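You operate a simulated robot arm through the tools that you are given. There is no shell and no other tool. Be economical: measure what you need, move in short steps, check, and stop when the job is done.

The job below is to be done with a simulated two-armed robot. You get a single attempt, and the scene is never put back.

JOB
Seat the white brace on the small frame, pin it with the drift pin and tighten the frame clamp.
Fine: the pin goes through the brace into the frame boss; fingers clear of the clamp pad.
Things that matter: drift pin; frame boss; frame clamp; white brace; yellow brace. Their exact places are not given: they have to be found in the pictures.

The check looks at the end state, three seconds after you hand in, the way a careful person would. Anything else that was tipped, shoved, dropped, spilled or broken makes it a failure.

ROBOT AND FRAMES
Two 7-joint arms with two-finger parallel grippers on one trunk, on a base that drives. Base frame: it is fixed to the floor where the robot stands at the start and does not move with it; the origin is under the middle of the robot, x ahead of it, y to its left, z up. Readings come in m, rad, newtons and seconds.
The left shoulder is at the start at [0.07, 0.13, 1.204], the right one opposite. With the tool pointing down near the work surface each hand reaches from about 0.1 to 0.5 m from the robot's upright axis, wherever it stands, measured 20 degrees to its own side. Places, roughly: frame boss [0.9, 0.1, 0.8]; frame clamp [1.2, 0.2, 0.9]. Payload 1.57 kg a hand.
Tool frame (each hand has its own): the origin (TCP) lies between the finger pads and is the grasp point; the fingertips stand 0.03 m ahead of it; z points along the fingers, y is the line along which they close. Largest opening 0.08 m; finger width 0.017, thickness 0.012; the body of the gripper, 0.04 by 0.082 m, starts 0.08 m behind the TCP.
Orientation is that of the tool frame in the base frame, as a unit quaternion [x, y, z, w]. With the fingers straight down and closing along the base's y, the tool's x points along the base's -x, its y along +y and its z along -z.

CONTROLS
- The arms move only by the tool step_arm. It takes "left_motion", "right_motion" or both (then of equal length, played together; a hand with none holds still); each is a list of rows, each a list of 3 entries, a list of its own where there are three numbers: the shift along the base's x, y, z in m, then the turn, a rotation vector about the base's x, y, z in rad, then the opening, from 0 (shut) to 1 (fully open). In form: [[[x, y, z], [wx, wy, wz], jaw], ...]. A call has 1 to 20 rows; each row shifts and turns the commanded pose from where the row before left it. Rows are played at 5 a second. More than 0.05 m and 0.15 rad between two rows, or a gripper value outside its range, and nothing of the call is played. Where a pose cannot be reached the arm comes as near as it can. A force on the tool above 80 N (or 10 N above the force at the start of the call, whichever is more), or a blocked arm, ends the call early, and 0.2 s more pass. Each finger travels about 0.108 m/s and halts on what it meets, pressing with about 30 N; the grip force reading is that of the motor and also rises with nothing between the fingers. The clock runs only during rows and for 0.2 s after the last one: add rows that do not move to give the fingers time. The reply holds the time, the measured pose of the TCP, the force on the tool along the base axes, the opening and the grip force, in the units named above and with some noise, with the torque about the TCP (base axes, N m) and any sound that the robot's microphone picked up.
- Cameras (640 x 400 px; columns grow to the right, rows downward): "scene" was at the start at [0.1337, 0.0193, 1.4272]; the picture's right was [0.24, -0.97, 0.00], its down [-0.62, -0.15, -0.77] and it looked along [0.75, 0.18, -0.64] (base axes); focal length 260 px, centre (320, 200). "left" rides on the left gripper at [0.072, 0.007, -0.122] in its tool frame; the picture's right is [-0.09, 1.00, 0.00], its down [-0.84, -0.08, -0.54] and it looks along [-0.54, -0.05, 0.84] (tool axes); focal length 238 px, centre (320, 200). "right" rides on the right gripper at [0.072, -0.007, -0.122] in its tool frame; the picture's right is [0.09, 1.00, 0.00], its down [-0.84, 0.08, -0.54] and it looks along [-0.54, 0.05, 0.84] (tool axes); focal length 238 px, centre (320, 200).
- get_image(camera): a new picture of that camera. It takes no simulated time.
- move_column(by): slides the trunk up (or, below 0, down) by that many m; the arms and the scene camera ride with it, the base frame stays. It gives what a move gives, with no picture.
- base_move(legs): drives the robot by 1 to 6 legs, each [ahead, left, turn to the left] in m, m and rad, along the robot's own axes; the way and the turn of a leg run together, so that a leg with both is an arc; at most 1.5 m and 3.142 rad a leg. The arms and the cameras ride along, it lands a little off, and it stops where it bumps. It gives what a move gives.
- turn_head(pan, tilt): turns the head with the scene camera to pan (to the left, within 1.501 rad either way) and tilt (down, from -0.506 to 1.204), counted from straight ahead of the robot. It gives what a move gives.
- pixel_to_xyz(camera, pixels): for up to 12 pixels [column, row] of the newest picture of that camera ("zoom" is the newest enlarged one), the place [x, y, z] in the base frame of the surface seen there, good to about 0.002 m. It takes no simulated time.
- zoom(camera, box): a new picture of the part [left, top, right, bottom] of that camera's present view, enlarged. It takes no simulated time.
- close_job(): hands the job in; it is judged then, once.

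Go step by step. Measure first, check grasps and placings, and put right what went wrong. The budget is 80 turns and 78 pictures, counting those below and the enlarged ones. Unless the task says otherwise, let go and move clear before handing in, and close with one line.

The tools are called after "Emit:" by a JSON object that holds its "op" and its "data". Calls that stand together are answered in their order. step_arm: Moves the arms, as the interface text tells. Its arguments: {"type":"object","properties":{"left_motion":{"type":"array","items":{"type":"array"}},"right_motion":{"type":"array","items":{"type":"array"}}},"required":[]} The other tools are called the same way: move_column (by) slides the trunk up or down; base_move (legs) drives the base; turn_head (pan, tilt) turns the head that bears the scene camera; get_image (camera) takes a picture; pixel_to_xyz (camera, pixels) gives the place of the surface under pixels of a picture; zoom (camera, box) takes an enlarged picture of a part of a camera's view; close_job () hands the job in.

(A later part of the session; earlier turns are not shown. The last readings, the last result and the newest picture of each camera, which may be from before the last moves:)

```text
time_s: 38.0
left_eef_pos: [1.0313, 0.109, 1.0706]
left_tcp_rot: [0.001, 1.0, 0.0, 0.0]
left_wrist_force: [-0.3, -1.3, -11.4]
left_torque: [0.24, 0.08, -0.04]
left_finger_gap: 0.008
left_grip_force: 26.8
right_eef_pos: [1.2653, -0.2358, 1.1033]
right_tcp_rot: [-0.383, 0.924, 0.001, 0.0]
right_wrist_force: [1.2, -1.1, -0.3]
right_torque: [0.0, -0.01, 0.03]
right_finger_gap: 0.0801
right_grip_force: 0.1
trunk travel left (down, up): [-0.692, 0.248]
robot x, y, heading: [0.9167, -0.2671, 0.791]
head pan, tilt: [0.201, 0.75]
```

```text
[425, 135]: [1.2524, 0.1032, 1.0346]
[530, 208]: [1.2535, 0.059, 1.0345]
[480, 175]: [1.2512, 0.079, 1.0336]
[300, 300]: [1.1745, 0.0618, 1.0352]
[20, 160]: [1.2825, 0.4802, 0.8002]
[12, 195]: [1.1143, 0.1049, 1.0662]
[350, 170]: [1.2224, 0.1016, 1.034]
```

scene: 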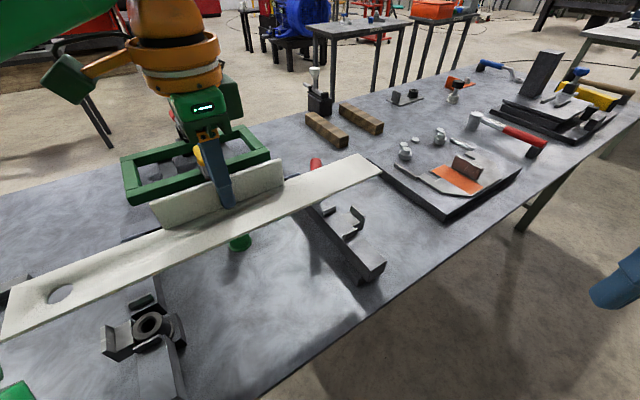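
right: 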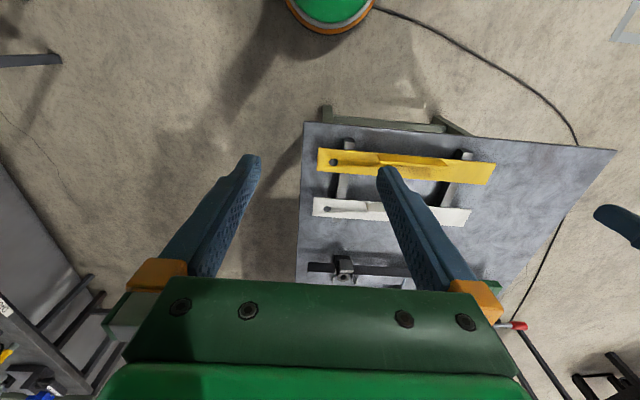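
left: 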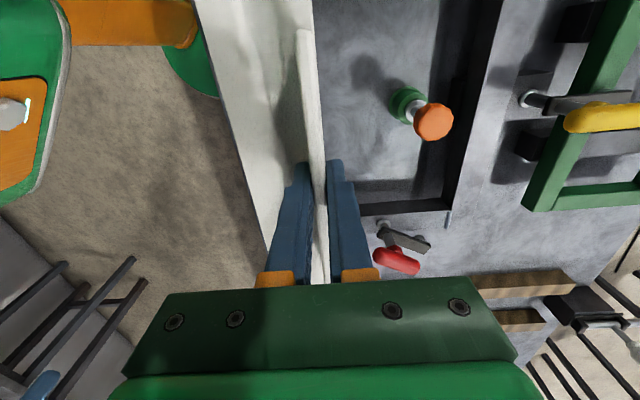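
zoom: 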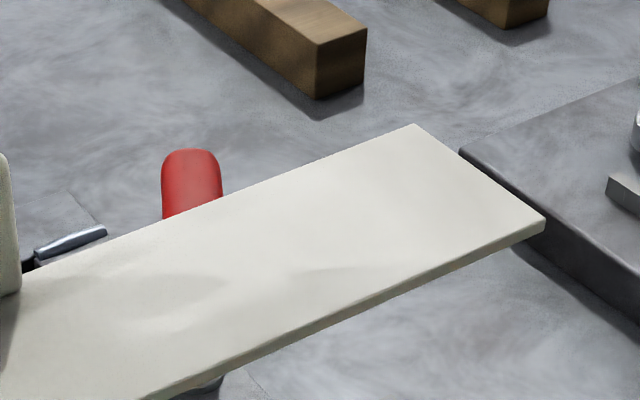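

Vision says the hole is at (0.855, 0.0805), so it needs about +0.014 in x and +0.032 in y. I'll shift and lower to just above the guides, then check.

Emit:
{"op": "step_arm", "data": {"left_motion": [[[0.007, 0.016, 0], [0, 0, 0], 0], [[0.007, 0.016, 0], [0, 0, 0], 0], [[0, 0, -0.03], [0, 0, 0], 0], [[0, 0, -0.03], [0, 0, 0], 0], [[0, 0, -0.03], [0, 0, 0], 0], [[0, 0, -0.03], [0, 0, 0], 0], [[0, 0, 0], [0, 0, 0], 0], [[0, 0, 0], [0, 0, 0], 0]]}}

Emit:
{"op": "get_image", "data": {"camera": "scene"}}

Emit:
{"op": "zoom", "data": {"camera": "scene", "box": [80, 260, 220, 347]}}

```text
time_s: 39.8
left_eef_pos: [1.0417, 0.1431, 0.9436]
left_tcp_rot: [0.001, 1.0, -0.001, -0.001]
left_wrist_force: [0.0, 0.6, -12.2]
left_torque: [0.19, 0.06, -0.04]
left_finger_gap: 0.008
left_grip_force: 27.2
left hand out of reach, approached as far as the arm can: row 2
right_eef_pos: [1.2653, -0.2323, 1.1044]
right_tcp_rot: [-0.383, 0.924, 0.0, -0.001]
right_wrist_force: [0.1, -0.2, 0.6]
right_torque: [0.01, 0.02, 0.01]
right_finger_gap: 0.0798
right_grip_force: 0.0
trunk travel left (down, up): [-0.692, 0.248]
robot x, y, heading: [0.9167, -0.2646, 0.782]
head pan, tilt: [0.201, 0.75]
```

```text
46 pictures are left
```

scene: 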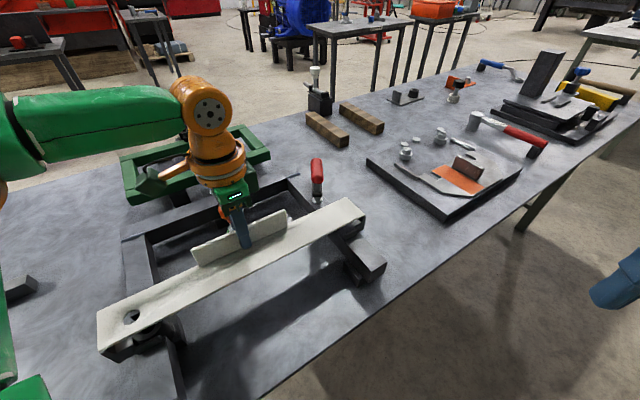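

```text
4.57 times, centred on (150, 304) of scene
```

zoom: 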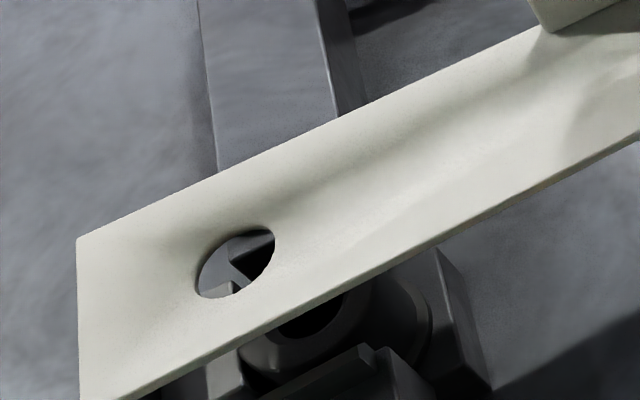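

Emit:
{"op": "pixel_to_xyz", "data": {"camera": "zoom", "pixels": [[78, 240], [81, 398], [195, 285], [276, 245], [230, 238], [240, 290], [272, 232], [130, 390], [200, 295], [350, 110], [400, 255]]}}

Emit:
{"op": "pixel_to_xyz", "data": {"camera": "scene", "pixels": [[348, 199], [363, 214], [300, 209], [330, 235], [356, 207]]}}

```text
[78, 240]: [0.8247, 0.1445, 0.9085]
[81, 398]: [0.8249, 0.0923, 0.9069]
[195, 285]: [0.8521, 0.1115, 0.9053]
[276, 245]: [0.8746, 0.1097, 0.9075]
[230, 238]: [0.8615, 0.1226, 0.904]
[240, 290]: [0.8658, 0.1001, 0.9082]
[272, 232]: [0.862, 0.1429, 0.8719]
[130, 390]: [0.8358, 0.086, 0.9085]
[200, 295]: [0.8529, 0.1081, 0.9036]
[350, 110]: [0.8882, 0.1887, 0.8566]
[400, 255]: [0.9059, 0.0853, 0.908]
```

```text
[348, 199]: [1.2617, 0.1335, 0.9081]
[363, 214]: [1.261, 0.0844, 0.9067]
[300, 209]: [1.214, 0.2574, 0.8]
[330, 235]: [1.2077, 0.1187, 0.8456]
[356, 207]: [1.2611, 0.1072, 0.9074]
```

The hole is at (0.863, 0.112), so I need +0.006 in x. I'll shift and lower onto the seats gently.

Emit:
{"op": "step_arm", "data": {"left_motion": [[[0.006, 0.0, 0], [0, 0, 0], 0], [[0, 0, -0.01], [0, 0, 0], 0], [[0, 0, -0.01], [0, 0, 0], 0], [[0, 0, -0.005], [0, 0, 0], 0], [[0, 0, -0.004], [0, 0, 0], 0], [[0, 0, 0], [0, 0, 0], 0]]}}

Emit:
{"op": "zoom", "data": {"camera": "scene", "box": [80, 260, 220, 347]}}

```text
time_s: 41.2
left_eef_pos: [1.0461, 0.1414, 0.9161]
left_tcp_rot: [0.001, 1.0, -0.001, 0.0]
left_wrist_force: [-0.7, 0.3, -12.0]
left_torque: [0.21, 0.07, -0.05]
left_finger_gap: 0.008
left_grip_force: 26.6
right_eef_pos: [1.2648, -0.232, 1.1032]
right_tcp_rot: [-0.383, 0.924, 0.0, -0.001]
right_wrist_force: [0.5, 0.2, 0.3]
right_torque: [0.0, 0.01, 0.01]
right_finger_gap: 0.0798
right_grip_force: 0.1
trunk travel left (down, up): [-0.692, 0.248]
robot x, y, heading: [0.9171, -0.265, 0.786]
head pan, tilt: [0.201, 0.75]
```

```text
4.57 times, centred on (150, 304) of scene
```

zoom: 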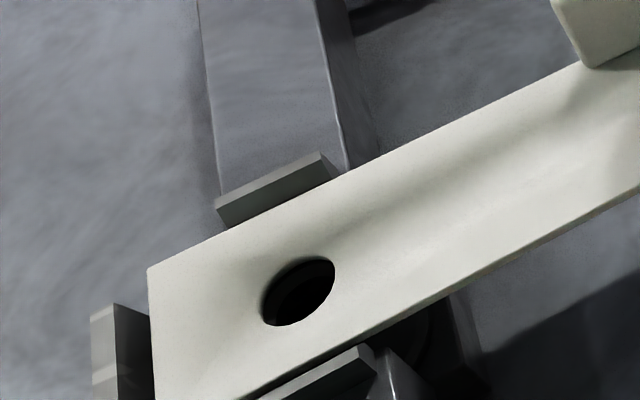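

It sits between the guides with the hole over the boss bore. I'll continue down in tiny steps until contact.

Emit:
{"op": "step_arm", "data": {"left_motion": [[[0, 0, -0.003], [0, 0, 0], 0], [[0, 0, -0.002], [0, 0, 0], 0], [[0, 0, -0.001], [0, 0, 0], 0], [[0, 0, 0], [0, 0, 0], 0]]}}

Emit:
{"op": "pixel_to_xyz", "data": {"camera": "zoom", "pixels": [[262, 315], [336, 270], [295, 260], [300, 320], [150, 270], [155, 395]]}}

```text
time_s: 42.2
left_eef_pos: [1.0465, 0.1423, 0.9106]
left_tcp_rot: [0.001, 1.0, 0.001, 0.001]
left_wrist_force: [2.7, 7.0, 8.7]
left_torque: [-0.06, 0.33, -0.02]
left_finger_gap: 0.0079
left_grip_force: 26.7
right_eef_pos: [1.2648, -0.2324, 1.1038]
right_tcp_rot: [-0.384, 0.923, 0.0, 0.0]
right_wrist_force: [0.5, -0.4, 0.6]
right_torque: [-0.02, -0.02, 0.0]
right_finger_gap: 0.0801
right_grip_force: 0.2
trunk travel left (down, up): [-0.692, 0.248]
robot x, y, heading: [0.9142, -0.2655, 0.79]
head pan, tilt: [0.201, 0.75]
```

```text
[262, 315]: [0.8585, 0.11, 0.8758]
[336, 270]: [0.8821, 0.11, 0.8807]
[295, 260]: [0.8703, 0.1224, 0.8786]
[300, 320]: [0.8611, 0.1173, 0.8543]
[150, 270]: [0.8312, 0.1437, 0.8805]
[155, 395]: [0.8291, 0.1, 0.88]
```

Contact was made (force z rose to +8.7 N at z 0.9106). I'll release, lift and inspect.

Emit:
{"op": "step_arm", "data": {"left_motion": [[[0, 0, 0], [0, 0, 0], 0.3], [[0, 0, 0], [0, 0, 0], 0.5], [[0, 0, 0], [0, 0, 0], 0.5], [[0, 0, 0.03], [0, 0, 0], 0.5], [[0, 0, 0.04], [0, 0, 0], 0.5], [[0, 0, 0.04], [0, 0, 0], 0.5], [[0, 0, 0.04], [0, 0, 0], 0.5], [[0, 0, 0], [0, 0, 0], 0.5]]}}

Emit:
{"op": "get_image", "data": {"camera": "scene"}}

Emit:
{"op": "zoom", "data": {"camera": "scene", "box": [80, 260, 220, 347]}}

Emit:
{"op": "zoom", "data": {"camera": "scene", "box": [270, 150, 400, 231]}}

Emit:
{"op": "get_image", "data": {"camera": "left"}}

```text
time_s: 44.0
left_eef_pos: [1.0456, 0.1398, 1.0566]
left_tcp_rot: [0.0, 1.0, 0.0, 0.002]
left_wrist_force: [-1.2, 0.4, 0.8]
left_torque: [-0.01, 0.01, -0.01]
left_finger_gap: 0.0399
left_grip_force: 0.0
right_eef_pos: [1.2656, -0.2352, 1.1039]
right_tcp_rot: [-0.383, 0.924, 0.0, 0.0]
right_wrist_force: [-0.7, 0.3, 0.4]
right_torque: [0.02, 0.01, -0.02]
right_finger_gap: 0.0804
right_grip_force: 0.2
trunk travel left (down, up): [-0.692, 0.248]
robot x, y, heading: [0.9179, -0.2662, 0.787]
head pan, tilt: [0.201, 0.75]
```

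```text
43 pictures are left
```

scene: 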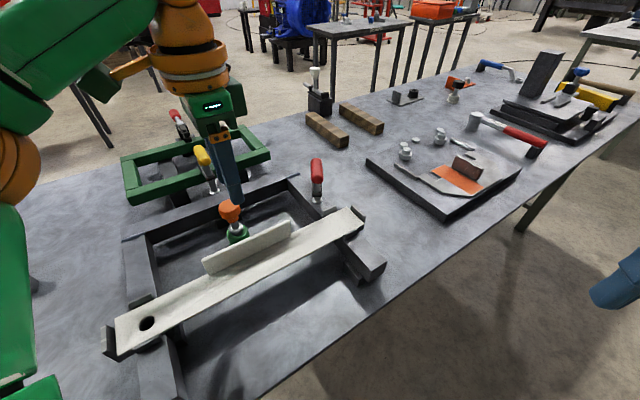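

```text
4.57 times, centred on (150, 304) of scene
```

zoom: 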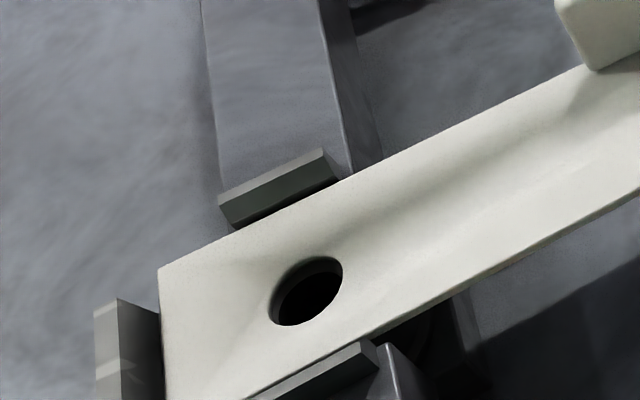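

```text
4.92 times, centred on (335, 190) of scene
```

zoom: 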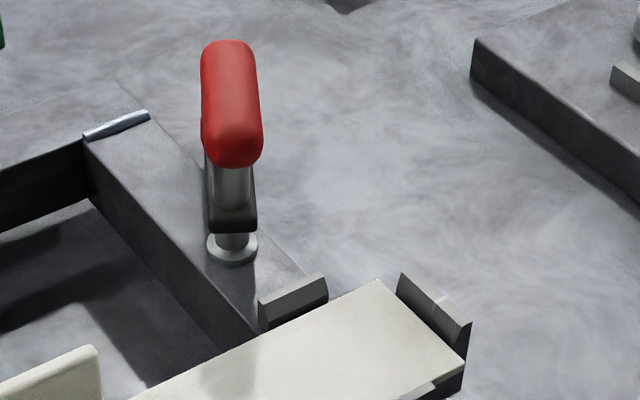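

```text
40 pictures are left
```

left: 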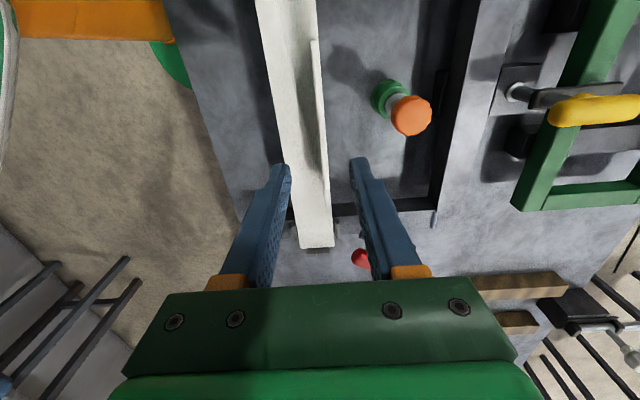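

The brace is seated: its hole is over the bore and both ends are between the guides. Before reaching for the pin I need to know how near the base can get, so I'll look down at the base and table edge.

Emit:
{"op": "turn_head", "data": {"pan": 0.6, "tilt": 1.2}}

Emit:
{"op": "get_image", "data": {"camera": "scene"}}

```text
time_s: 44.9
left_eef_pos: [1.0468, 0.1403, 1.057]
left_tcp_rot: [0.002, 1.0, 0.0, 0.001]
left_wrist_force: [0.4, 0.0, -0.3]
left_torque: [-0.01, 0.0, 0.01]
left_finger_gap: 0.04
left_grip_force: 0.1
right_eef_pos: [1.2648, -0.2344, 1.1041]
right_tcp_rot: [-0.383, 0.924, 0.0, 0.0]
right_wrist_force: [-0.3, 0.4, 0.7]
right_torque: [-0.02, 0.03, 0.0]
right_finger_gap: 0.0798
right_grip_force: 0.1
trunk travel left (down, up): [-0.692, 0.248]
robot x, y, heading: [0.9203, -0.2647, 0.788]
head pan, tilt: [0.6, 1.201]
```

```text
39 pictures are left
```

scene: 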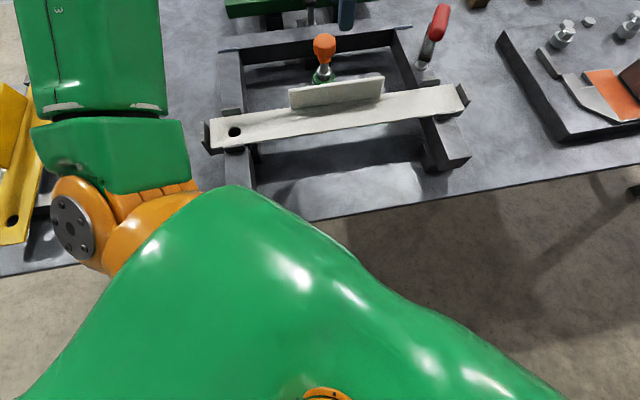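

Emit:
{"op": "pixel_to_xyz", "data": {"camera": "scene", "pixels": [[235, 190], [280, 215], [340, 260], [400, 305], [300, 300], [200, 240], [120, 250], [325, 395], [330, 215], [500, 185]]}}

```text
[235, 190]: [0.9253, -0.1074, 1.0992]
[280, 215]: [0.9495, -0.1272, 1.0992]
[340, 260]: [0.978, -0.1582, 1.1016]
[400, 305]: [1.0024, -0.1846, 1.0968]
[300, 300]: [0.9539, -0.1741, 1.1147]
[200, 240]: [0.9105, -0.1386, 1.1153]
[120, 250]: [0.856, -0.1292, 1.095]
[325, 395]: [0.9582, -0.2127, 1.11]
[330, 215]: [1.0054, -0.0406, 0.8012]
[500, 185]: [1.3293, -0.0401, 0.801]
```

The torso is above z≈1 and extends 0.16 m ahead, so there is some room. I'll shift +0.1 m in x and +0.04 in y first, then another +0.04 in y.

Emit:
{"op": "base_move", "data": {"legs": [[0.099, -0.042, 0]]}}

Emit:
{"op": "base_move", "data": {"legs": [[0.028, 0.028, 0]]}}

Emit:
{"op": "turn_head", "data": {"pan": 0.5, "tilt": 0.95}}

Emit:
{"op": "get_image", "data": {"camera": "scene"}}

Emit:
{"op": "get_image", "data": {"camera": "left"}}

```text
time_s: 46.1
left_eef_pos: [1.1441, 0.1804, 1.0585]
left_tcp_rot: [0.0, 1.0, 0.0, 0.003]
left_wrist_force: [0.9, 0.2, 0.4]
left_torque: [-0.03, 0.01, 0.0]
left_finger_gap: 0.04
left_grip_force: 0.0
right_eef_pos: [1.3632, -0.1935, 1.1036]
right_tcp_rot: [-0.385, 0.923, 0.0, 0.001]
right_wrist_force: [2.0, 0.0, -0.2]
right_torque: [-0.02, 0.0, 0.0]
right_finger_gap: 0.0798
right_grip_force: 0.0
trunk travel left (down, up): [-0.692, 0.248]
robot x, y, heading: [1.0183, -0.2237, 0.792]
head pan, tilt: [0.6, 1.201]
```

```text
time_s: 47.0
left_eef_pos: [1.1457, 0.2169, 1.0592]
left_tcp_rot: [0.0, 1.0, 0.002, 0.001]
left_wrist_force: [0.1, -0.4, 1.5]
left_torque: [0.04, -0.02, -0.02]
left_finger_gap: 0.0403
left_grip_force: 0.1
right_eef_pos: [1.3655, -0.158, 1.1036]
right_tcp_rot: [-0.384, 0.923, 0.003, 0.001]
right_wrist_force: [-0.4, -1.1, -0.9]
right_torque: [0.05, -0.01, 0.0]
right_finger_gap: 0.0801
right_grip_force: 0.1
trunk travel left (down, up): [-0.692, 0.248]
robot x, y, heading: [1.0139, -0.1863, 0.791]
head pan, tilt: [0.6, 1.201]
```

```text
time_s: 47.8
left_eef_pos: [1.1459, 0.223, 1.0579]
left_tcp_rot: [-0.001, 1.0, 0.0, 0.001]
left_wrist_force: [0.2, 0.0, 0.2]
left_torque: [0.0, 0.0, 0.01]
left_finger_gap: 0.0402
left_grip_force: 0.1
right_eef_pos: [1.3636, -0.1516, 1.1038]
right_tcp_rot: [-0.384, 0.923, 0.001, 0.0]
right_wrist_force: [0.5, -0.4, -0.5]
right_torque: [-0.03, 0.01, 0.0]
right_finger_gap: 0.08
right_grip_force: 0.0
trunk travel left (down, up): [-0.692, 0.248]
robot x, y, heading: [1.0161, -0.189, 0.793]
head pan, tilt: [0.499, 0.949]
```

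```text
38 pictures are left
```

scene: 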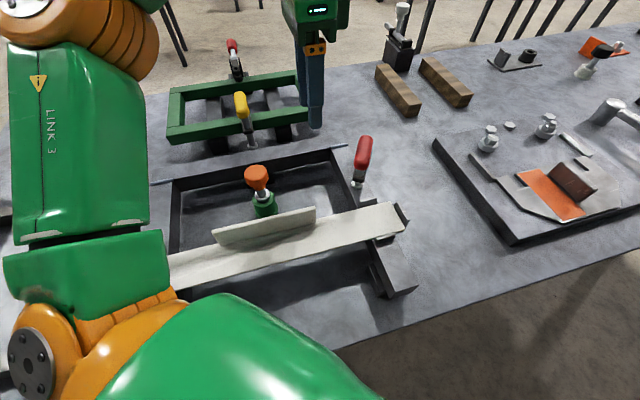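

```text
37 pictures are left
```

left: 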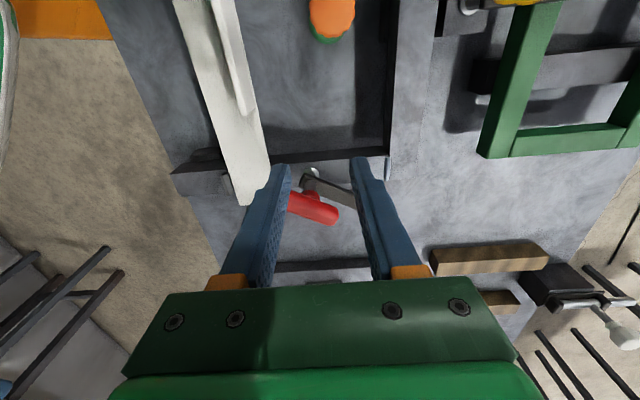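

I moved without bumping, and the pin and clamp are in view. I'll zoom in on the pin and clamp for detail.

Emit:
{"op": "zoom", "data": {"camera": "scene", "box": [225, 150, 305, 225]}}

Emit:
{"op": "pixel_to_xyz", "data": {"camera": "zoom", "pixels": [[240, 140], [165, 150], [340, 150], [255, 240], [250, 285], [300, 285], [315, 335], [225, 330], [270, 370], [255, 100], [250, 180]]}}

Emit:
{"op": "zoom", "data": {"camera": "scene", "box": [320, 120, 420, 220]}}

```text
5.33 times, centred on (265, 188) of scene
```

zoom: 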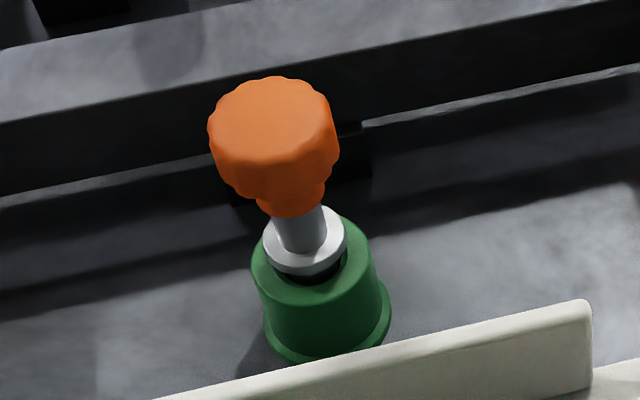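

```text
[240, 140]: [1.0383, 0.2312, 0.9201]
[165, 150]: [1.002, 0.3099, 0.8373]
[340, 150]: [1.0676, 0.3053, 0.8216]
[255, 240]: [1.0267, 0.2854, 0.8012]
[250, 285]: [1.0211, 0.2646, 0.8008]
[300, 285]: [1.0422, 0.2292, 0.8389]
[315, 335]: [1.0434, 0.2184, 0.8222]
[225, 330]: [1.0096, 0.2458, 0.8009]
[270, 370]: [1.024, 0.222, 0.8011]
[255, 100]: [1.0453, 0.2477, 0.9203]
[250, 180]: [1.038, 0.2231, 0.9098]
```

```text
4.00 times, centred on (370, 170) of scene
```

zoom: 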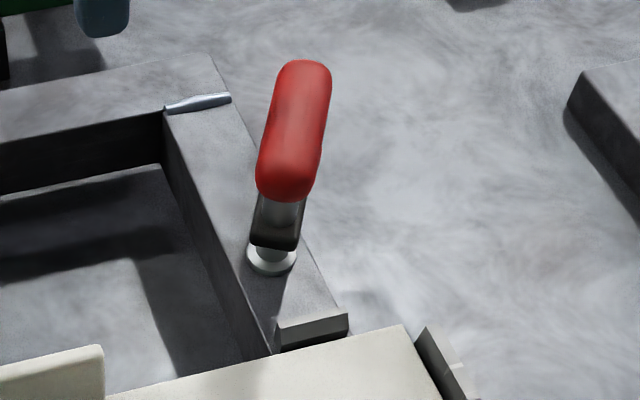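

I'll move the left hand above the pin and view it with the wrist camera. I'm also measuring the knob's top outline.

Emit:
{"op": "step_arm", "data": {"left_motion": [[[-0.035, 0.004, 0], [0, 0, 0], 0.7], [[-0.035, 0.005, 0], [0, 0, 0], 0.7], [[-0.036, 0.005, 0], [0, 0, 0], 0.7], [[0, 0, -0.04], [0, 0, 0], 0.7], [[0, 0, 0], [0, 0, 0], 0.7]]}}

Emit:
{"op": "get_image", "data": {"camera": "left"}}

Emit:
{"op": "get_image", "data": {"camera": "scene"}}

```text
time_s: 49.0
left_eef_pos: [1.0391, 0.2329, 1.0193]
left_tcp_rot: [0.0, 1.0, 0.0, 0.001]
left_wrist_force: [0.7, -0.2, -0.6]
left_torque: [0.03, 0.0, -0.01]
left_finger_gap: 0.0559
left_grip_force: 0.1
right_eef_pos: [1.3654, -0.1533, 1.1024]
right_tcp_rot: [-0.384, 0.923, 0.0, 0.0]
right_wrist_force: [0.2, 0.0, -0.2]
right_torque: [-0.04, -0.01, 0.0]
right_finger_gap: 0.0802
right_grip_force: 0.1
trunk travel left (down, up): [-0.692, 0.248]
robot x, y, heading: [1.0133, -0.1893, 0.788]
head pan, tilt: [0.499, 0.949]
```

```text
34 pictures are left
```

left: 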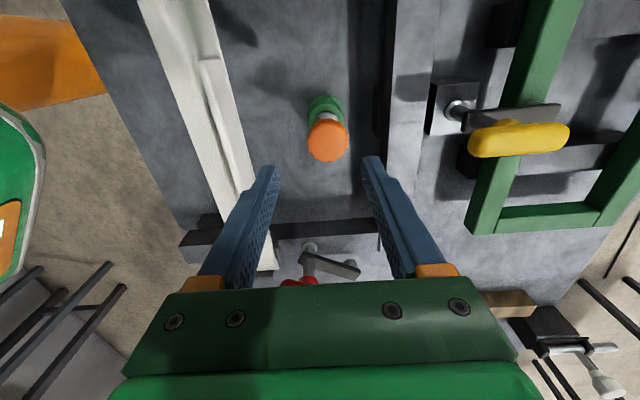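

```text
33 pictures are left
```

scene: 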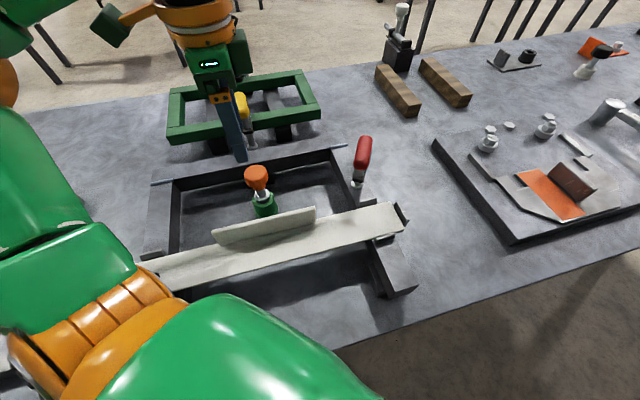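

Emit:
{"op": "pixel_to_xyz", "data": {"camera": "left", "pixels": [[311, 140], [346, 139], [328, 124], [328, 157], [328, 141], [322, 117], [313, 100], [342, 100], [327, 98]]}}

```text
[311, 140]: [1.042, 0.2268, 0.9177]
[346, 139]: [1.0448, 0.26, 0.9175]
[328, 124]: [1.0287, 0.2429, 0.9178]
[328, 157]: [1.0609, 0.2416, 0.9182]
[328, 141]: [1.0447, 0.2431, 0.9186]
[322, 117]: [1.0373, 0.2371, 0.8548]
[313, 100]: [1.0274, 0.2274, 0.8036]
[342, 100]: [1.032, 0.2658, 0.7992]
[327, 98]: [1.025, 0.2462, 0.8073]
```

The knob centre is at (1.0445, 0.243), top z 0.918. I'll align and descend to z≈0.905.

Emit:
{"op": "step_arm", "data": {"left_motion": [[[0.0055, 0.0103, -0.02], [0, 0, 0], 0.7], [[0, 0, -0.03], [0, 0, 0], 0.7], [[0, 0, -0.03], [0, 0, 0], 0.7], [[0, 0, -0.02], [0, 0, 0], 0.7], [[0, 0, -0.014], [0, 0, 0], 0.7], [[0, 0, 0], [0, 0, 0], 0.7]]}}

Emit:
{"op": "zoom", "data": {"camera": "scene", "box": [215, 140, 315, 215]}}

Emit:
{"op": "get_image", "data": {"camera": "left"}}

```text
time_s: 50.4
left_eef_pos: [1.0446, 0.2445, 0.9046]
left_tcp_rot: [0.0, 1.0, 0.0, 0.001]
left_wrist_force: [0.4, 0.6, -0.1]
left_torque: [-0.01, -0.03, -0.02]
left_finger_gap: 0.0562
left_grip_force: 0.2
right_eef_pos: [1.365, -0.1545, 1.1041]
right_tcp_rot: [-0.385, 0.923, 0.0, 0.0]
right_wrist_force: [0.7, -1.4, 0.8]
right_torque: [-0.03, 0.0, 0.02]
right_finger_gap: 0.0799
right_grip_force: 0.1
trunk travel left (down, up): [-0.692, 0.248]
robot x, y, heading: [1.0149, -0.1862, 0.79]
head pan, tilt: [0.499, 0.949]
```

```text
5.33 times, centred on (265, 178) of scene
```

zoom: 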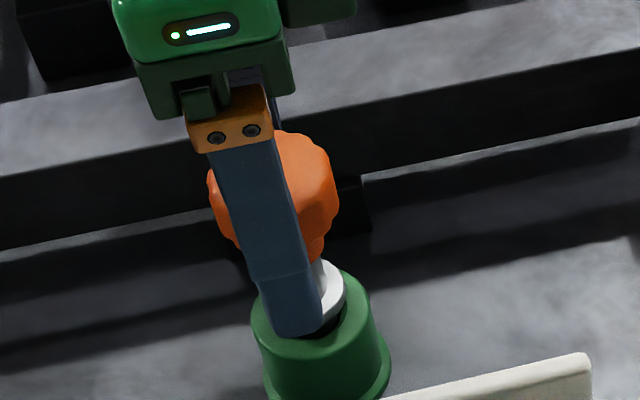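

```text
31 pictures are left
```

left: 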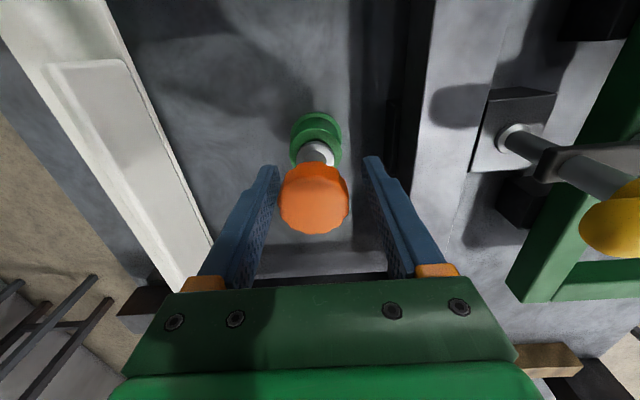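

Emit:
{"op": "pixel_to_xyz", "data": {"camera": "left", "pixels": [[282, 200], [346, 200], [314, 182], [314, 230], [314, 205], [317, 160], [325, 150]]}}

```text
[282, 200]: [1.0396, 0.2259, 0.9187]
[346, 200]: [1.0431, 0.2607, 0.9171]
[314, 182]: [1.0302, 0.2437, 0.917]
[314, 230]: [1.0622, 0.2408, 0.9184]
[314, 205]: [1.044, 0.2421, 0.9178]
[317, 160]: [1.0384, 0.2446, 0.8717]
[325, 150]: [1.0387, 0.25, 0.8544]
```

It's well centred, so I'll close the jaw and lift.

Emit:
{"op": "step_arm", "data": {"left_motion": [[[0, 0, 0], [0, 0, 0], 0.5], [[0, 0, 0], [0, 0, 0], 0.4], [[0, 0, 0], [0, 0, 0], 0.2], [[0, 0, 0], [0, 0, 0], 0.2], [[0, 0, 0], [0, 0, 0], 0.0], [[0, 0, 0], [0, 0, 0], 0.0]]}}

Emit:
{"op": "step_arm", "data": {"left_motion": [[[0, 0, 0.02], [0, 0, 0], 0], [[0, 0, 0.03], [0, 0, 0], 0], [[0, 0, 0.03], [0, 0, 0], 0], [[0, 0, 0.03], [0, 0, 0], 0], [[0, 0, 0.02], [0, 0, 0], 0], [[0, 0, 0], [0, 0, 0], 0]]}}

Emit:
{"op": "zoom", "data": {"camera": "scene", "box": [165, 80, 325, 220]}}

```text
time_s: 51.8
left_eef_pos: [1.0447, 0.2459, 0.9038]
left_tcp_rot: [0.0, 1.0, 0.001, 0.001]
left_wrist_force: [0.7, -2.8, -1.4]
left_torque: [-0.2, 0.0, -0.06]
left_finger_gap: 0.0376
left_grip_force: 30.3
right_eef_pos: [1.3651, -0.1547, 1.1042]
right_tcp_rot: [-0.386, 0.923, 0.0, 0.001]
right_wrist_force: [0.8, -0.2, 0.3]
right_torque: [0.03, 0.0, 0.01]
right_finger_gap: 0.0799
right_grip_force: 0.0
trunk travel left (down, up): [-0.692, 0.248]
robot x, y, heading: [1.0153, -0.1847, 0.795]
head pan, tilt: [0.499, 0.949]
```

```text
time_s: 53.2
left_eef_pos: [1.0459, 0.2463, 1.0325]
left_tcp_rot: [0.0, 1.0, 0.0, 0.001]
left_wrist_force: [0.7, 0.3, -2.2]
left_torque: [0.01, 0.03, 0.0]
left_finger_gap: 0.0377
left_grip_force: 30.3
right_eef_pos: [1.3658, -0.1526, 1.1036]
right_tcp_rot: [-0.385, 0.923, 0.0, 0.001]
right_wrist_force: [0.0, 0.3, 0.1]
right_torque: [-0.05, 0.03, 0.0]
right_finger_gap: 0.0801
right_grip_force: 0.0
trunk travel left (down, up): [-0.692, 0.248]
robot x, y, heading: [1.0155, -0.182, 0.791]
head pan, tilt: [0.499, 0.949]
```

```text
2.86 times, centred on (245, 150) of scene
```

zoom: 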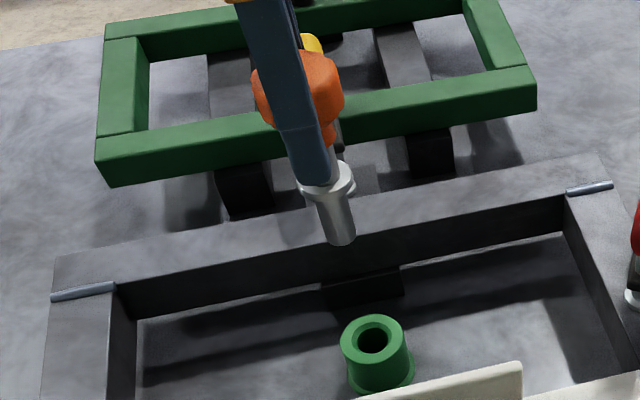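

The pin is out and the holder stayed put. I'll measure the shaft tip and then the hole in the seated brace.

Emit:
{"op": "pixel_to_xyz", "data": {"camera": "zoom", "pixels": [[329, 236], [354, 234], [342, 242], [318, 200], [349, 200], [334, 205], [342, 230], [338, 215]]}}

Emit:
{"op": "turn_head", "data": {"pan": 1.1, "tilt": 1.0}}

Emit:
{"op": "get_image", "data": {"camera": "scene"}}

```text
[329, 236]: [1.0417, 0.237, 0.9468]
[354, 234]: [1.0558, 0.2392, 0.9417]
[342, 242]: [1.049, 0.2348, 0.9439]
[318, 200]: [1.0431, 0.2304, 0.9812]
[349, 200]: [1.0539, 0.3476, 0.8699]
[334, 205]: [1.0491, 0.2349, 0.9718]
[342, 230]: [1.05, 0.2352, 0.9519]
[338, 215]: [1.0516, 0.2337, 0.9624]
```

```text
time_s: 54.2
left_eef_pos: [1.0458, 0.2459, 1.0328]
left_tcp_rot: [0.0, 1.0, 0.001, 0.001]
left_wrist_force: [-0.2, -0.6, -0.9]
left_torque: [0.02, 0.0, 0.01]
left_finger_gap: 0.0377
left_grip_force: 30.0
right_eef_pos: [1.3651, -0.1521, 1.1036]
right_tcp_rot: [-0.384, 0.923, 0.001, 0.0]
right_wrist_force: [0.2, 0.0, -0.2]
right_torque: [0.02, -0.03, 0.01]
right_finger_gap: 0.0798
right_grip_force: 0.1
trunk travel left (down, up): [-0.692, 0.248]
robot x, y, heading: [1.0153, -0.1876, 0.787]
head pan, tilt: [1.1, 1.0]
```

```text
29 pictures are left
```

scene: 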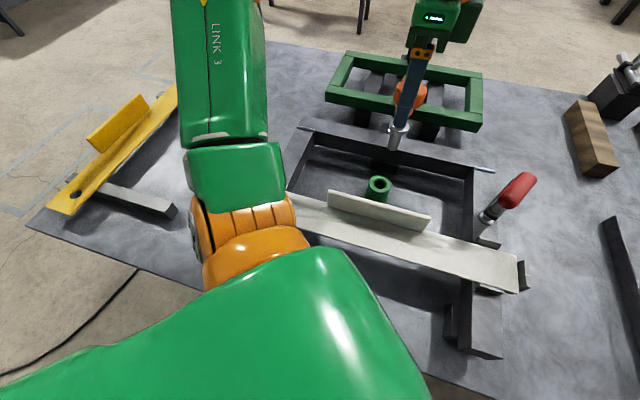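

The pin shaft is about 15 mm in diameter, with its axis at (1.049, 0.2425) in the scene view. The arm hides the boss, so I'll shift the base 0.13 m toward -x to get it in front.

Emit:
{"op": "base_move", "data": {"legs": [[-0.092, 0.092, 0]]}}

Emit:
{"op": "turn_head", "data": {"pan": 0.5, "tilt": 0.9}}

Emit:
{"op": "get_image", "data": {"camera": "scene"}}

```text
time_s: 55.5
left_eef_pos: [0.916, 0.2462, 1.0333]
left_tcp_rot: [-0.001, 1.0, 0.0, 0.0]
left_wrist_force: [-0.6, -0.4, -1.5]
left_torque: [-0.03, -0.01, -0.03]
left_finger_gap: 0.0376
left_grip_force: 29.2
right_eef_pos: [1.2352, -0.1523, 1.1035]
right_tcp_rot: [-0.385, 0.923, 0.0, -0.001]
right_wrist_force: [-0.3, -0.7, -0.1]
right_torque: [0.03, 0.01, 0.02]
right_finger_gap: 0.0802
right_grip_force: 0.2
trunk travel left (down, up): [-0.692, 0.248]
robot x, y, heading: [0.8867, -0.1834, 0.787]
head pan, tilt: [1.1, 1.0]
```

```text
time_s: 56.5
left_eef_pos: [0.9145, 0.2453, 1.0316]
left_tcp_rot: [-0.001, 1.0, 0.0, 0.0]
left_wrist_force: [0.3, -0.2, -0.8]
left_torque: [0.0, 0.0, 0.01]
left_finger_gap: 0.0377
left_grip_force: 30.3
right_eef_pos: [1.232, -0.1529, 1.103]
right_tcp_rot: [-0.385, 0.923, 0.001, 0.001]
right_wrist_force: [0.5, -0.8, 0.0]
right_torque: [0.03, 0.01, -0.02]
right_finger_gap: 0.0802
right_grip_force: 0.1
trunk travel left (down, up): [-0.692, 0.248]
robot x, y, heading: [0.8835, -0.1805, 0.791]
head pan, tilt: [0.499, 0.901]
```

```text
28 pictures are left
```

scene: 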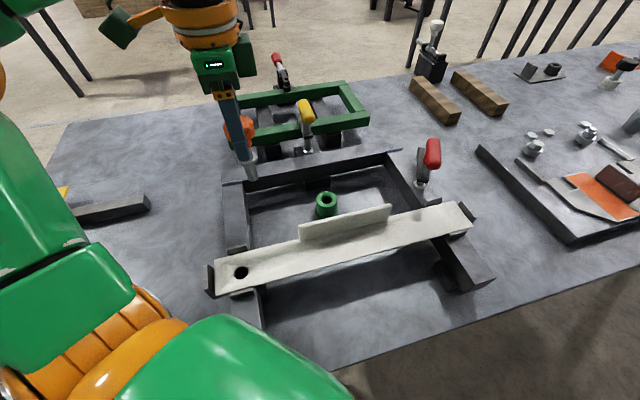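

The hole at (241,272) is now clearly visible. I'll zoom in to measure both the hole and the pin tip in the same view.

Emit:
{"op": "zoom", "data": {"camera": "scene", "box": [200, 245, 280, 295]}}

Emit:
{"op": "pixel_to_xyz", "data": {"camera": "scene", "pixels": [[241, 264], [232, 272], [249, 272], [241, 279], [216, 264], [220, 295], [471, 205]]}}

Emit:
{"op": "zoom", "data": {"camera": "scene", "box": [210, 100, 290, 190]}}

```text
8.00 times, centred on (240, 270) of scene
```

zoom: 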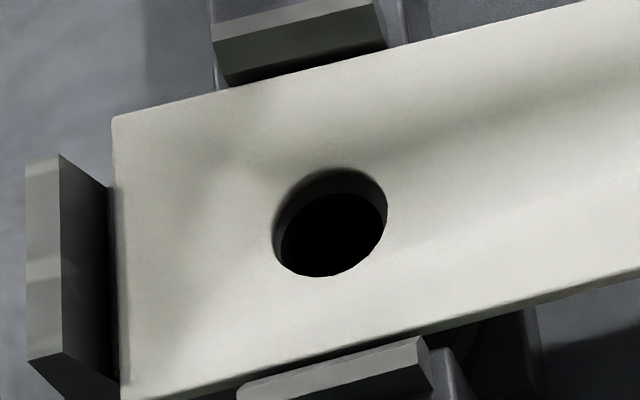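

```text
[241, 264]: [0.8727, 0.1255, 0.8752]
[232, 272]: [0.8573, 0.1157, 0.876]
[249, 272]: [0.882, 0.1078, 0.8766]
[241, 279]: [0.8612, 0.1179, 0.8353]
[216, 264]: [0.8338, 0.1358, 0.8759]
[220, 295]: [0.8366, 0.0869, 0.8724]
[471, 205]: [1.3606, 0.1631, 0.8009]
```

```text
4.44 times, centred on (250, 145) of scene
```

zoom: 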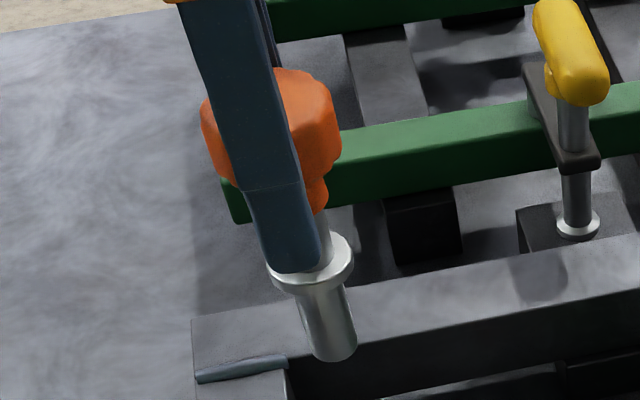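

Emit:
{"op": "pixel_to_xyz", "data": {"camera": "zoom", "pixels": [[314, 350], [353, 338], [335, 355], [305, 310], [342, 298], [325, 310], [330, 330], [272, 280], [350, 255], [318, 288], [320, 290]]}}

Emit:
{"op": "zoom", "data": {"camera": "scene", "box": [200, 245, 280, 295]}}

Emit:
{"op": "pixel_to_xyz", "data": {"camera": "zoom", "pixels": [[271, 238], [389, 205], [325, 165], [320, 279], [350, 168], [290, 268], [380, 240], [280, 205], [310, 180], [360, 265]]}}

```text
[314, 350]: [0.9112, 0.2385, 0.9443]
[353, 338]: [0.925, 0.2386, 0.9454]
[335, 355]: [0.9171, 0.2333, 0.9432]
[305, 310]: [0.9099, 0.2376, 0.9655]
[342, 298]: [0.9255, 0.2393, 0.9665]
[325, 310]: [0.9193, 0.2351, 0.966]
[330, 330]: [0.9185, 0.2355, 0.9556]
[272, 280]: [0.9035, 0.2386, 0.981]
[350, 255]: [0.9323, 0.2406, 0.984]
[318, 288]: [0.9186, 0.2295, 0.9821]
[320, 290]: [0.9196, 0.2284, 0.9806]
```

```text
8.00 times, centred on (240, 270) of scene
```

zoom: 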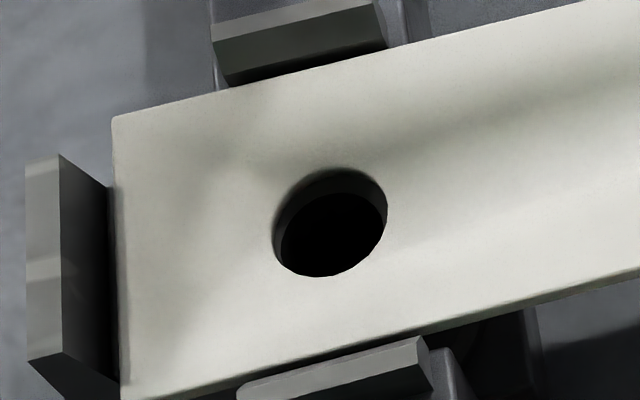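

```text
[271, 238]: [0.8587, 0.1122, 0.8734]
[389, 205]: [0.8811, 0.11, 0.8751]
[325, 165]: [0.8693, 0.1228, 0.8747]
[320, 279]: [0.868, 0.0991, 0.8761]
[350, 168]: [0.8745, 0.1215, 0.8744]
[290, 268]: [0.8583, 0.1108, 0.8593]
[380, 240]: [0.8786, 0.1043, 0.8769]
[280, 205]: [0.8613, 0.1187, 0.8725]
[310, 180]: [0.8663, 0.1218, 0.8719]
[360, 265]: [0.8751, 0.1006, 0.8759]
```

The hole centre is (0.8698, 0.111) and the pin axis (0.918, 0.2415). I'll shift by (-0.048, -0.1305), lower a little and check.

Emit:
{"op": "step_arm", "data": {"left_motion": [[[-0.012, -0.0326, 0], [0, 0, 0], 0], [[-0.012, -0.0326, 0], [0, 0, 0], 0], [[-0.012, -0.0326, 0], [0, 0, 0], 0], [[-0.0122, -0.0327, 0], [0, 0, 0], 0], [[0, 0, -0.03], [0, 0, 0], 0], [[0, 0, -0.02], [0, 0, 0], 0], [[0, 0, 0], [0, 0, 0], 0]]}}

Emit:
{"op": "zoom", "data": {"camera": "scene", "box": [195, 215, 291, 305]}}

Emit:
{"op": "get_image", "data": {"camera": "left"}}

```text
time_s: 58.1
left_eef_pos: [0.8648, 0.1137, 0.9809]
left_tcp_rot: [-0.001, 1.0, 0.0, 0.001]
left_wrist_force: [-0.3, 0.2, -1.9]
left_torque: [0.02, 0.01, 0.03]
left_finger_gap: 0.0376
left_grip_force: 30.0
right_eef_pos: [1.2344, -0.154, 1.1041]
right_tcp_rot: [-0.385, 0.923, 0.0, 0.0]
right_wrist_force: [0.7, 0.0, -0.2]
right_torque: [0.03, 0.02, -0.01]
right_finger_gap: 0.0799
right_grip_force: 0.1
trunk travel left (down, up): [-0.692, 0.248]
robot x, y, heading: [0.8839, -0.1841, 0.792]
head pan, tilt: [0.499, 0.901]
```

```text
4.44 times, centred on (243, 260) of scene
```

zoom: 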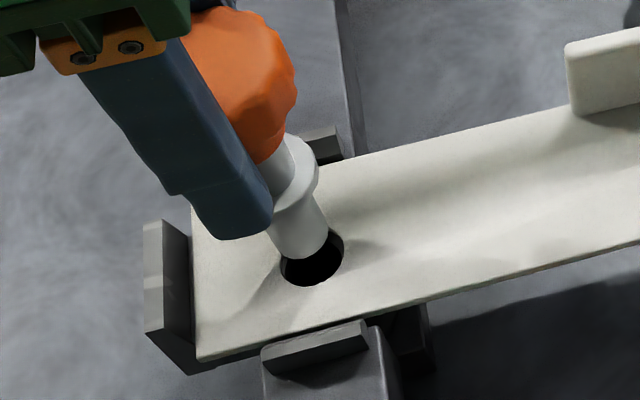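

```text
23 pictures are left
```

left: 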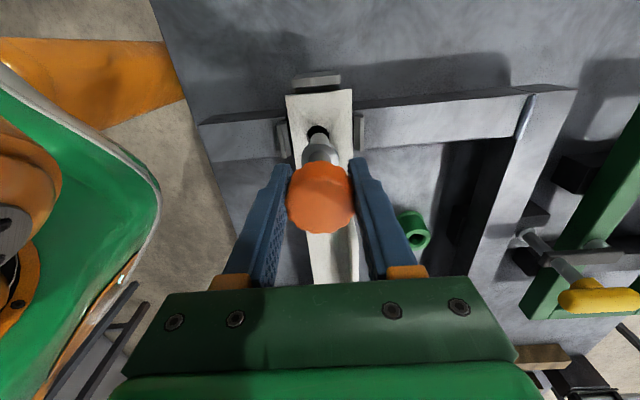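

Emit:
{"op": "pixel_to_xyz", "data": {"camera": "zoom", "pixels": [[273, 240], [325, 234], [300, 252], [297, 235], [280, 215], [318, 205], [300, 222], [312, 288], [345, 248], [279, 268]]}}

```text
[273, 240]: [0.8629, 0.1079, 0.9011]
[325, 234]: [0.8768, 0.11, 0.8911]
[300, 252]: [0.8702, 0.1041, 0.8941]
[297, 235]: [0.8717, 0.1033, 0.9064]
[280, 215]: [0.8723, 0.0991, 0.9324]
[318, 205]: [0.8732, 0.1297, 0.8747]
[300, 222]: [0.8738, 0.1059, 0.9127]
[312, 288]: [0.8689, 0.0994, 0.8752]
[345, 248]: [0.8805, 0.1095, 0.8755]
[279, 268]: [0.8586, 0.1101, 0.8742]
```

The pin axis (0.8698, 0.111) is over the hole (0.8696, 0.111). I'll lower slowly, watching the force.

Emit:
{"op": "step_arm", "data": {"left_motion": [[[0, 0, -0.01], [0, 0, 0], 0], [[0, 0, -0.006], [0, 0, 0], 0], [[0, 0, -0.006], [0, 0, 0], 0], [[0, 0, -0.006], [0, 0, 0], 0], [[0, 0, 0], [0, 0, 0], 0]]}}

Emit:
{"op": "zoom", "data": {"camera": "scene", "box": [195, 215, 291, 305]}}

```text
time_s: 59.3
left_eef_pos: [0.8662, 0.1142, 0.9552]
left_tcp_rot: [-0.001, 1.0, 0.001, 0.001]
left_wrist_force: [-0.7, -3.0, -2.2]
left_torque: [-0.32, 0.1, 0.01]
left_finger_gap: 0.0378
left_grip_force: 30.6
right_eef_pos: [1.2328, -0.1551, 1.1039]
right_tcp_rot: [-0.385, 0.923, 0.002, 0.0]
right_wrist_force: [-0.6, 0.1, 0.4]
right_torque: [0.01, 0.03, 0.0]
right_finger_gap: 0.0798
right_grip_force: 0.0
trunk travel left (down, up): [-0.692, 0.248]
robot x, y, heading: [0.8853, -0.1835, 0.79]
head pan, tilt: [0.499, 0.901]
```

```text
4.44 times, centred on (243, 260) of scene
```

zoom: 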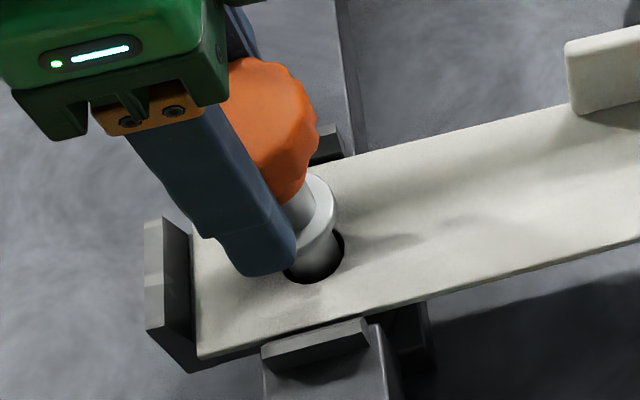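

The tip is in the hole, with a light side contact (Fy -3 N at the tip). I'll ease 1 mm toward -y and continue down.

Emit:
{"op": "step_arm", "data": {"left_motion": [[[-0.0003, -0.001, 0], [0, 0, 0], 0], [[0, 0, -0.004], [0, 0, 0], 0], [[0, 0, -0.004], [0, 0, 0], 0], [[0, 0, 0], [0, 0, 0], 0]]}}

```text
time_s: 60.3
left_eef_pos: [0.8666, 0.1144, 0.949]
left_tcp_rot: [-0.001, 1.0, 0.0, 0.0]
left_wrist_force: [-2.8, -8.1, 1.6]
left_torque: [-0.6, 0.22, -0.05]
left_finger_gap: 0.0377
left_grip_force: 29.8
left hand out of reach, approached as far as the arm can: row 3
right_eef_pos: [1.2333, -0.1562, 1.1037]
right_tcp_rot: [-0.385, 0.923, 0.002, 0.001]
right_wrist_force: [0.4, -0.7, 0.0]
right_torque: [-0.01, 0.04, 0.0]
right_finger_gap: 0.0798
right_grip_force: 0.1
trunk travel left (down, up): [-0.692, 0.248]
robot x, y, heading: [0.8807, -0.1842, 0.791]
head pan, tilt: [0.499, 0.901]
```

The arm is too folded here. I'll lift the pin clear and back the base off 0.1 m so the reach is comfortable.

Emit:
{"op": "step_arm", "data": {"left_motion": [[[0, 0, 0.01], [0, 0, 0], 0], [[0, 0, 0.02], [0, 0, 0], 0], [[0, 0, 0.03], [0, 0, 0], 0], [[0, 0, 0.02], [0, 0, 0], 0], [[0, 0, 0], [0, 0, 0], 0]]}}

Emit:
{"op": "base_move", "data": {"legs": [[-0.071, -0.071, 0]]}}

Emit:
{"op": "step_arm", "data": {"left_motion": [[[0, 0.033, 0], [0, 0, 0], 0], [[0, 0.033, 0], [0, 0, 0], 0], [[0, 0.033, 0], [0, 0, 0], 0], [[0, 0, -0.02], [0, 0, 0], 0], [[0, 0, -0.02], [0, 0, 0], 0], [[0, 0, 0], [0, 0, 0], 0]]}}

Emit:
{"op": "get_image", "data": {"camera": "scene"}}

```text
time_s: 61.5
left_eef_pos: [0.8683, 0.1166, 1.0289]
left_tcp_rot: [-0.001, 1.0, 0.001, 0.001]
left_wrist_force: [0.0, -0.3, -0.9]
left_torque: [0.0, 0.02, -0.02]
left_finger_gap: 0.0378
left_grip_force: 29.6
right_eef_pos: [1.2334, -0.1521, 1.104]
right_tcp_rot: [-0.385, 0.923, 0.0, -0.001]
right_wrist_force: [0.7, -0.5, 0.5]
right_torque: [0.02, -0.01, -0.02]
right_finger_gap: 0.0801
right_grip_force: 0.0
trunk travel left (down, up): [-0.692, 0.248]
robot x, y, heading: [0.8847, -0.1854, 0.792]
head pan, tilt: [0.499, 0.901]
```

```text
time_s: 62.6
left_eef_pos: [0.8696, 0.02, 1.0277]
left_tcp_rot: [0.0, 1.0, -0.001, 0.001]
left_wrist_force: [0.7, 0.0, -2.2]
left_torque: [-0.02, 0.0, -0.01]
left_finger_gap: 0.0378
left_grip_force: 29.7
right_eef_pos: [1.2343, -0.2504, 1.104]
right_tcp_rot: [-0.385, 0.923, -0.001, 0.0]
right_wrist_force: [-0.3, -0.7, -0.2]
right_torque: [-0.04, 0.02, -0.02]
right_finger_gap: 0.0799
right_grip_force: 0.1
trunk travel left (down, up): [-0.692, 0.248]
robot x, y, heading: [0.8902, -0.2849, 0.789]
head pan, tilt: [0.499, 0.901]
```

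```text
time_s: 64.0
left_eef_pos: [0.8689, 0.1156, 0.9891]
left_tcp_rot: [0.0, 1.0, 0.001, 0.001]
left_wrist_force: [0.9, 0.7, -1.1]
left_torque: [0.02, -0.02, 0.0]
left_finger_gap: 0.0376
left_grip_force: 30.5
right_eef_pos: [1.2344, -0.2524, 1.1051]
right_tcp_rot: [-0.384, 0.923, 0.001, 0.001]
right_wrist_force: [0.3, 0.1, 0.7]
right_torque: [-0.01, 0.0, -0.01]
right_finger_gap: 0.0801
right_grip_force: 0.1
trunk travel left (down, up): [-0.692, 0.248]
robot x, y, heading: [0.8869, -0.2828, 0.789]
head pan, tilt: [0.499, 0.901]
```

```text
21 pictures are left
```

scene: 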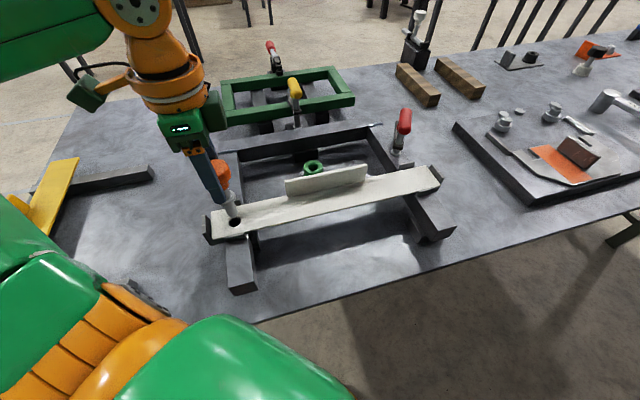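

Emit:
{"op": "zoom", "data": {"camera": "scene", "box": [195, 175, 275, 240]}}

```text
6.15 times, centred on (235, 208) of scene
```

zoom: 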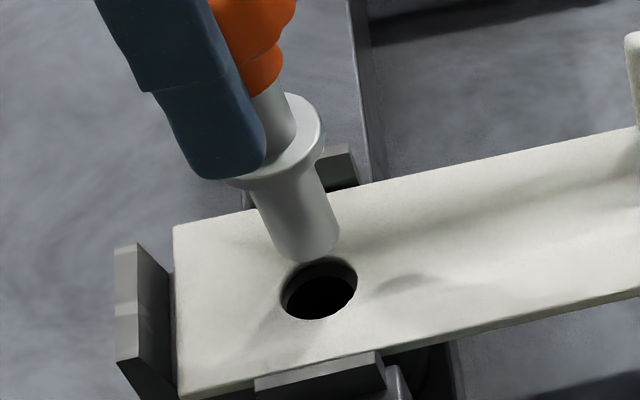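

Emit:
{"op": "pixel_to_xyz", "data": {"camera": "zoom", "pixels": [[272, 245], [337, 232], [303, 255], [305, 240], [260, 205], [326, 190], [290, 210], [279, 298], [357, 280], [320, 320], [322, 258], [300, 200]]}}

```text
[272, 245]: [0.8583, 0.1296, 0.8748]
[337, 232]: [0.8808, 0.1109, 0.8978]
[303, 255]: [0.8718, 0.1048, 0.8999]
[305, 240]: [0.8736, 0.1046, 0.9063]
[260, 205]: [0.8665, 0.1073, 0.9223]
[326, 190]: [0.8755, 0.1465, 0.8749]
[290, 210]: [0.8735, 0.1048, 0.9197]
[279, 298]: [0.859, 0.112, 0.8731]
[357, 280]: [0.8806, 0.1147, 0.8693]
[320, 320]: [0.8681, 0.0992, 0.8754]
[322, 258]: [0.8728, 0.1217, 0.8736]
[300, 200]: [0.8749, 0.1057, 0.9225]
```

The pin axis is at (0.8735, 0.112), so I'll correct by (-0.004, -0.002) and lower in stages.

Emit:
{"op": "step_arm", "data": {"left_motion": [[[-0.004, -0.002, 0], [0, 0, 0], 0], [[0, 0, -0.01], [0, 0, 0], 0], [[0, 0, -0.01], [0, 0, 0], 0], [[0, 0, -0.008], [0, 0, 0], 0], [[0, 0, -0.005], [0, 0, 0], 0], [[0, 0, 0], [0, 0, 0], 0]]}}

```text
time_s: 65.4
left_eef_pos: [0.8647, 0.1148, 0.9576]
left_tcp_rot: [-0.001, 1.0, 0.0, 0.0]
left_wrist_force: [0.4, -2.6, -2.1]
left_torque: [-0.23, -0.01, 0.0]
left_finger_gap: 0.0376
left_grip_force: 30.0
right_eef_pos: [1.2344, -0.2526, 1.1038]
right_tcp_rot: [-0.385, 0.923, 0.001, 0.001]
right_wrist_force: [0.1, 0.4, -0.2]
right_torque: [-0.01, -0.05, -0.03]
right_finger_gap: 0.0801
right_grip_force: 0.0
trunk travel left (down, up): [-0.692, 0.248]
robot x, y, heading: [0.8908, -0.2808, 0.787]
head pan, tilt: [0.499, 0.901]
```

There's a slight -y push again. I'll ease -1.5 mm in y and go down a few mm.

Emit:
{"op": "step_arm", "data": {"left_motion": [[[0, -0.0015, 0], [0, 0, 0], 0], [[0, 0, -0.003], [0, 0, 0], 0], [[0, 0, -0.003], [0, 0, 0], 0], [[0, 0, 0], [0, 0, 0], 0]]}}

```text
time_s: 66.4
left_eef_pos: [0.8649, 0.1139, 0.9488]
left_tcp_rot: [0.0, 1.0, 0.001, 0.001]
left_wrist_force: [0.8, 0.2, -1.6]
left_torque: [0.0, 0.0, 0.0]
left_finger_gap: 0.0375
left_grip_force: 29.9
right_eef_pos: [1.235, -0.2516, 1.1035]
right_tcp_rot: [-0.384, 0.923, 0.0, 0.0]
right_wrist_force: [-0.2, 0.6, 0.3]
right_torque: [-0.02, 0.0, -0.02]
right_finger_gap: 0.0796
right_grip_force: 0.0
trunk travel left (down, up): [-0.692, 0.248]
robot x, y, heading: [0.8852, -0.283, 0.785]
head pan, tilt: [0.499, 0.901]
```

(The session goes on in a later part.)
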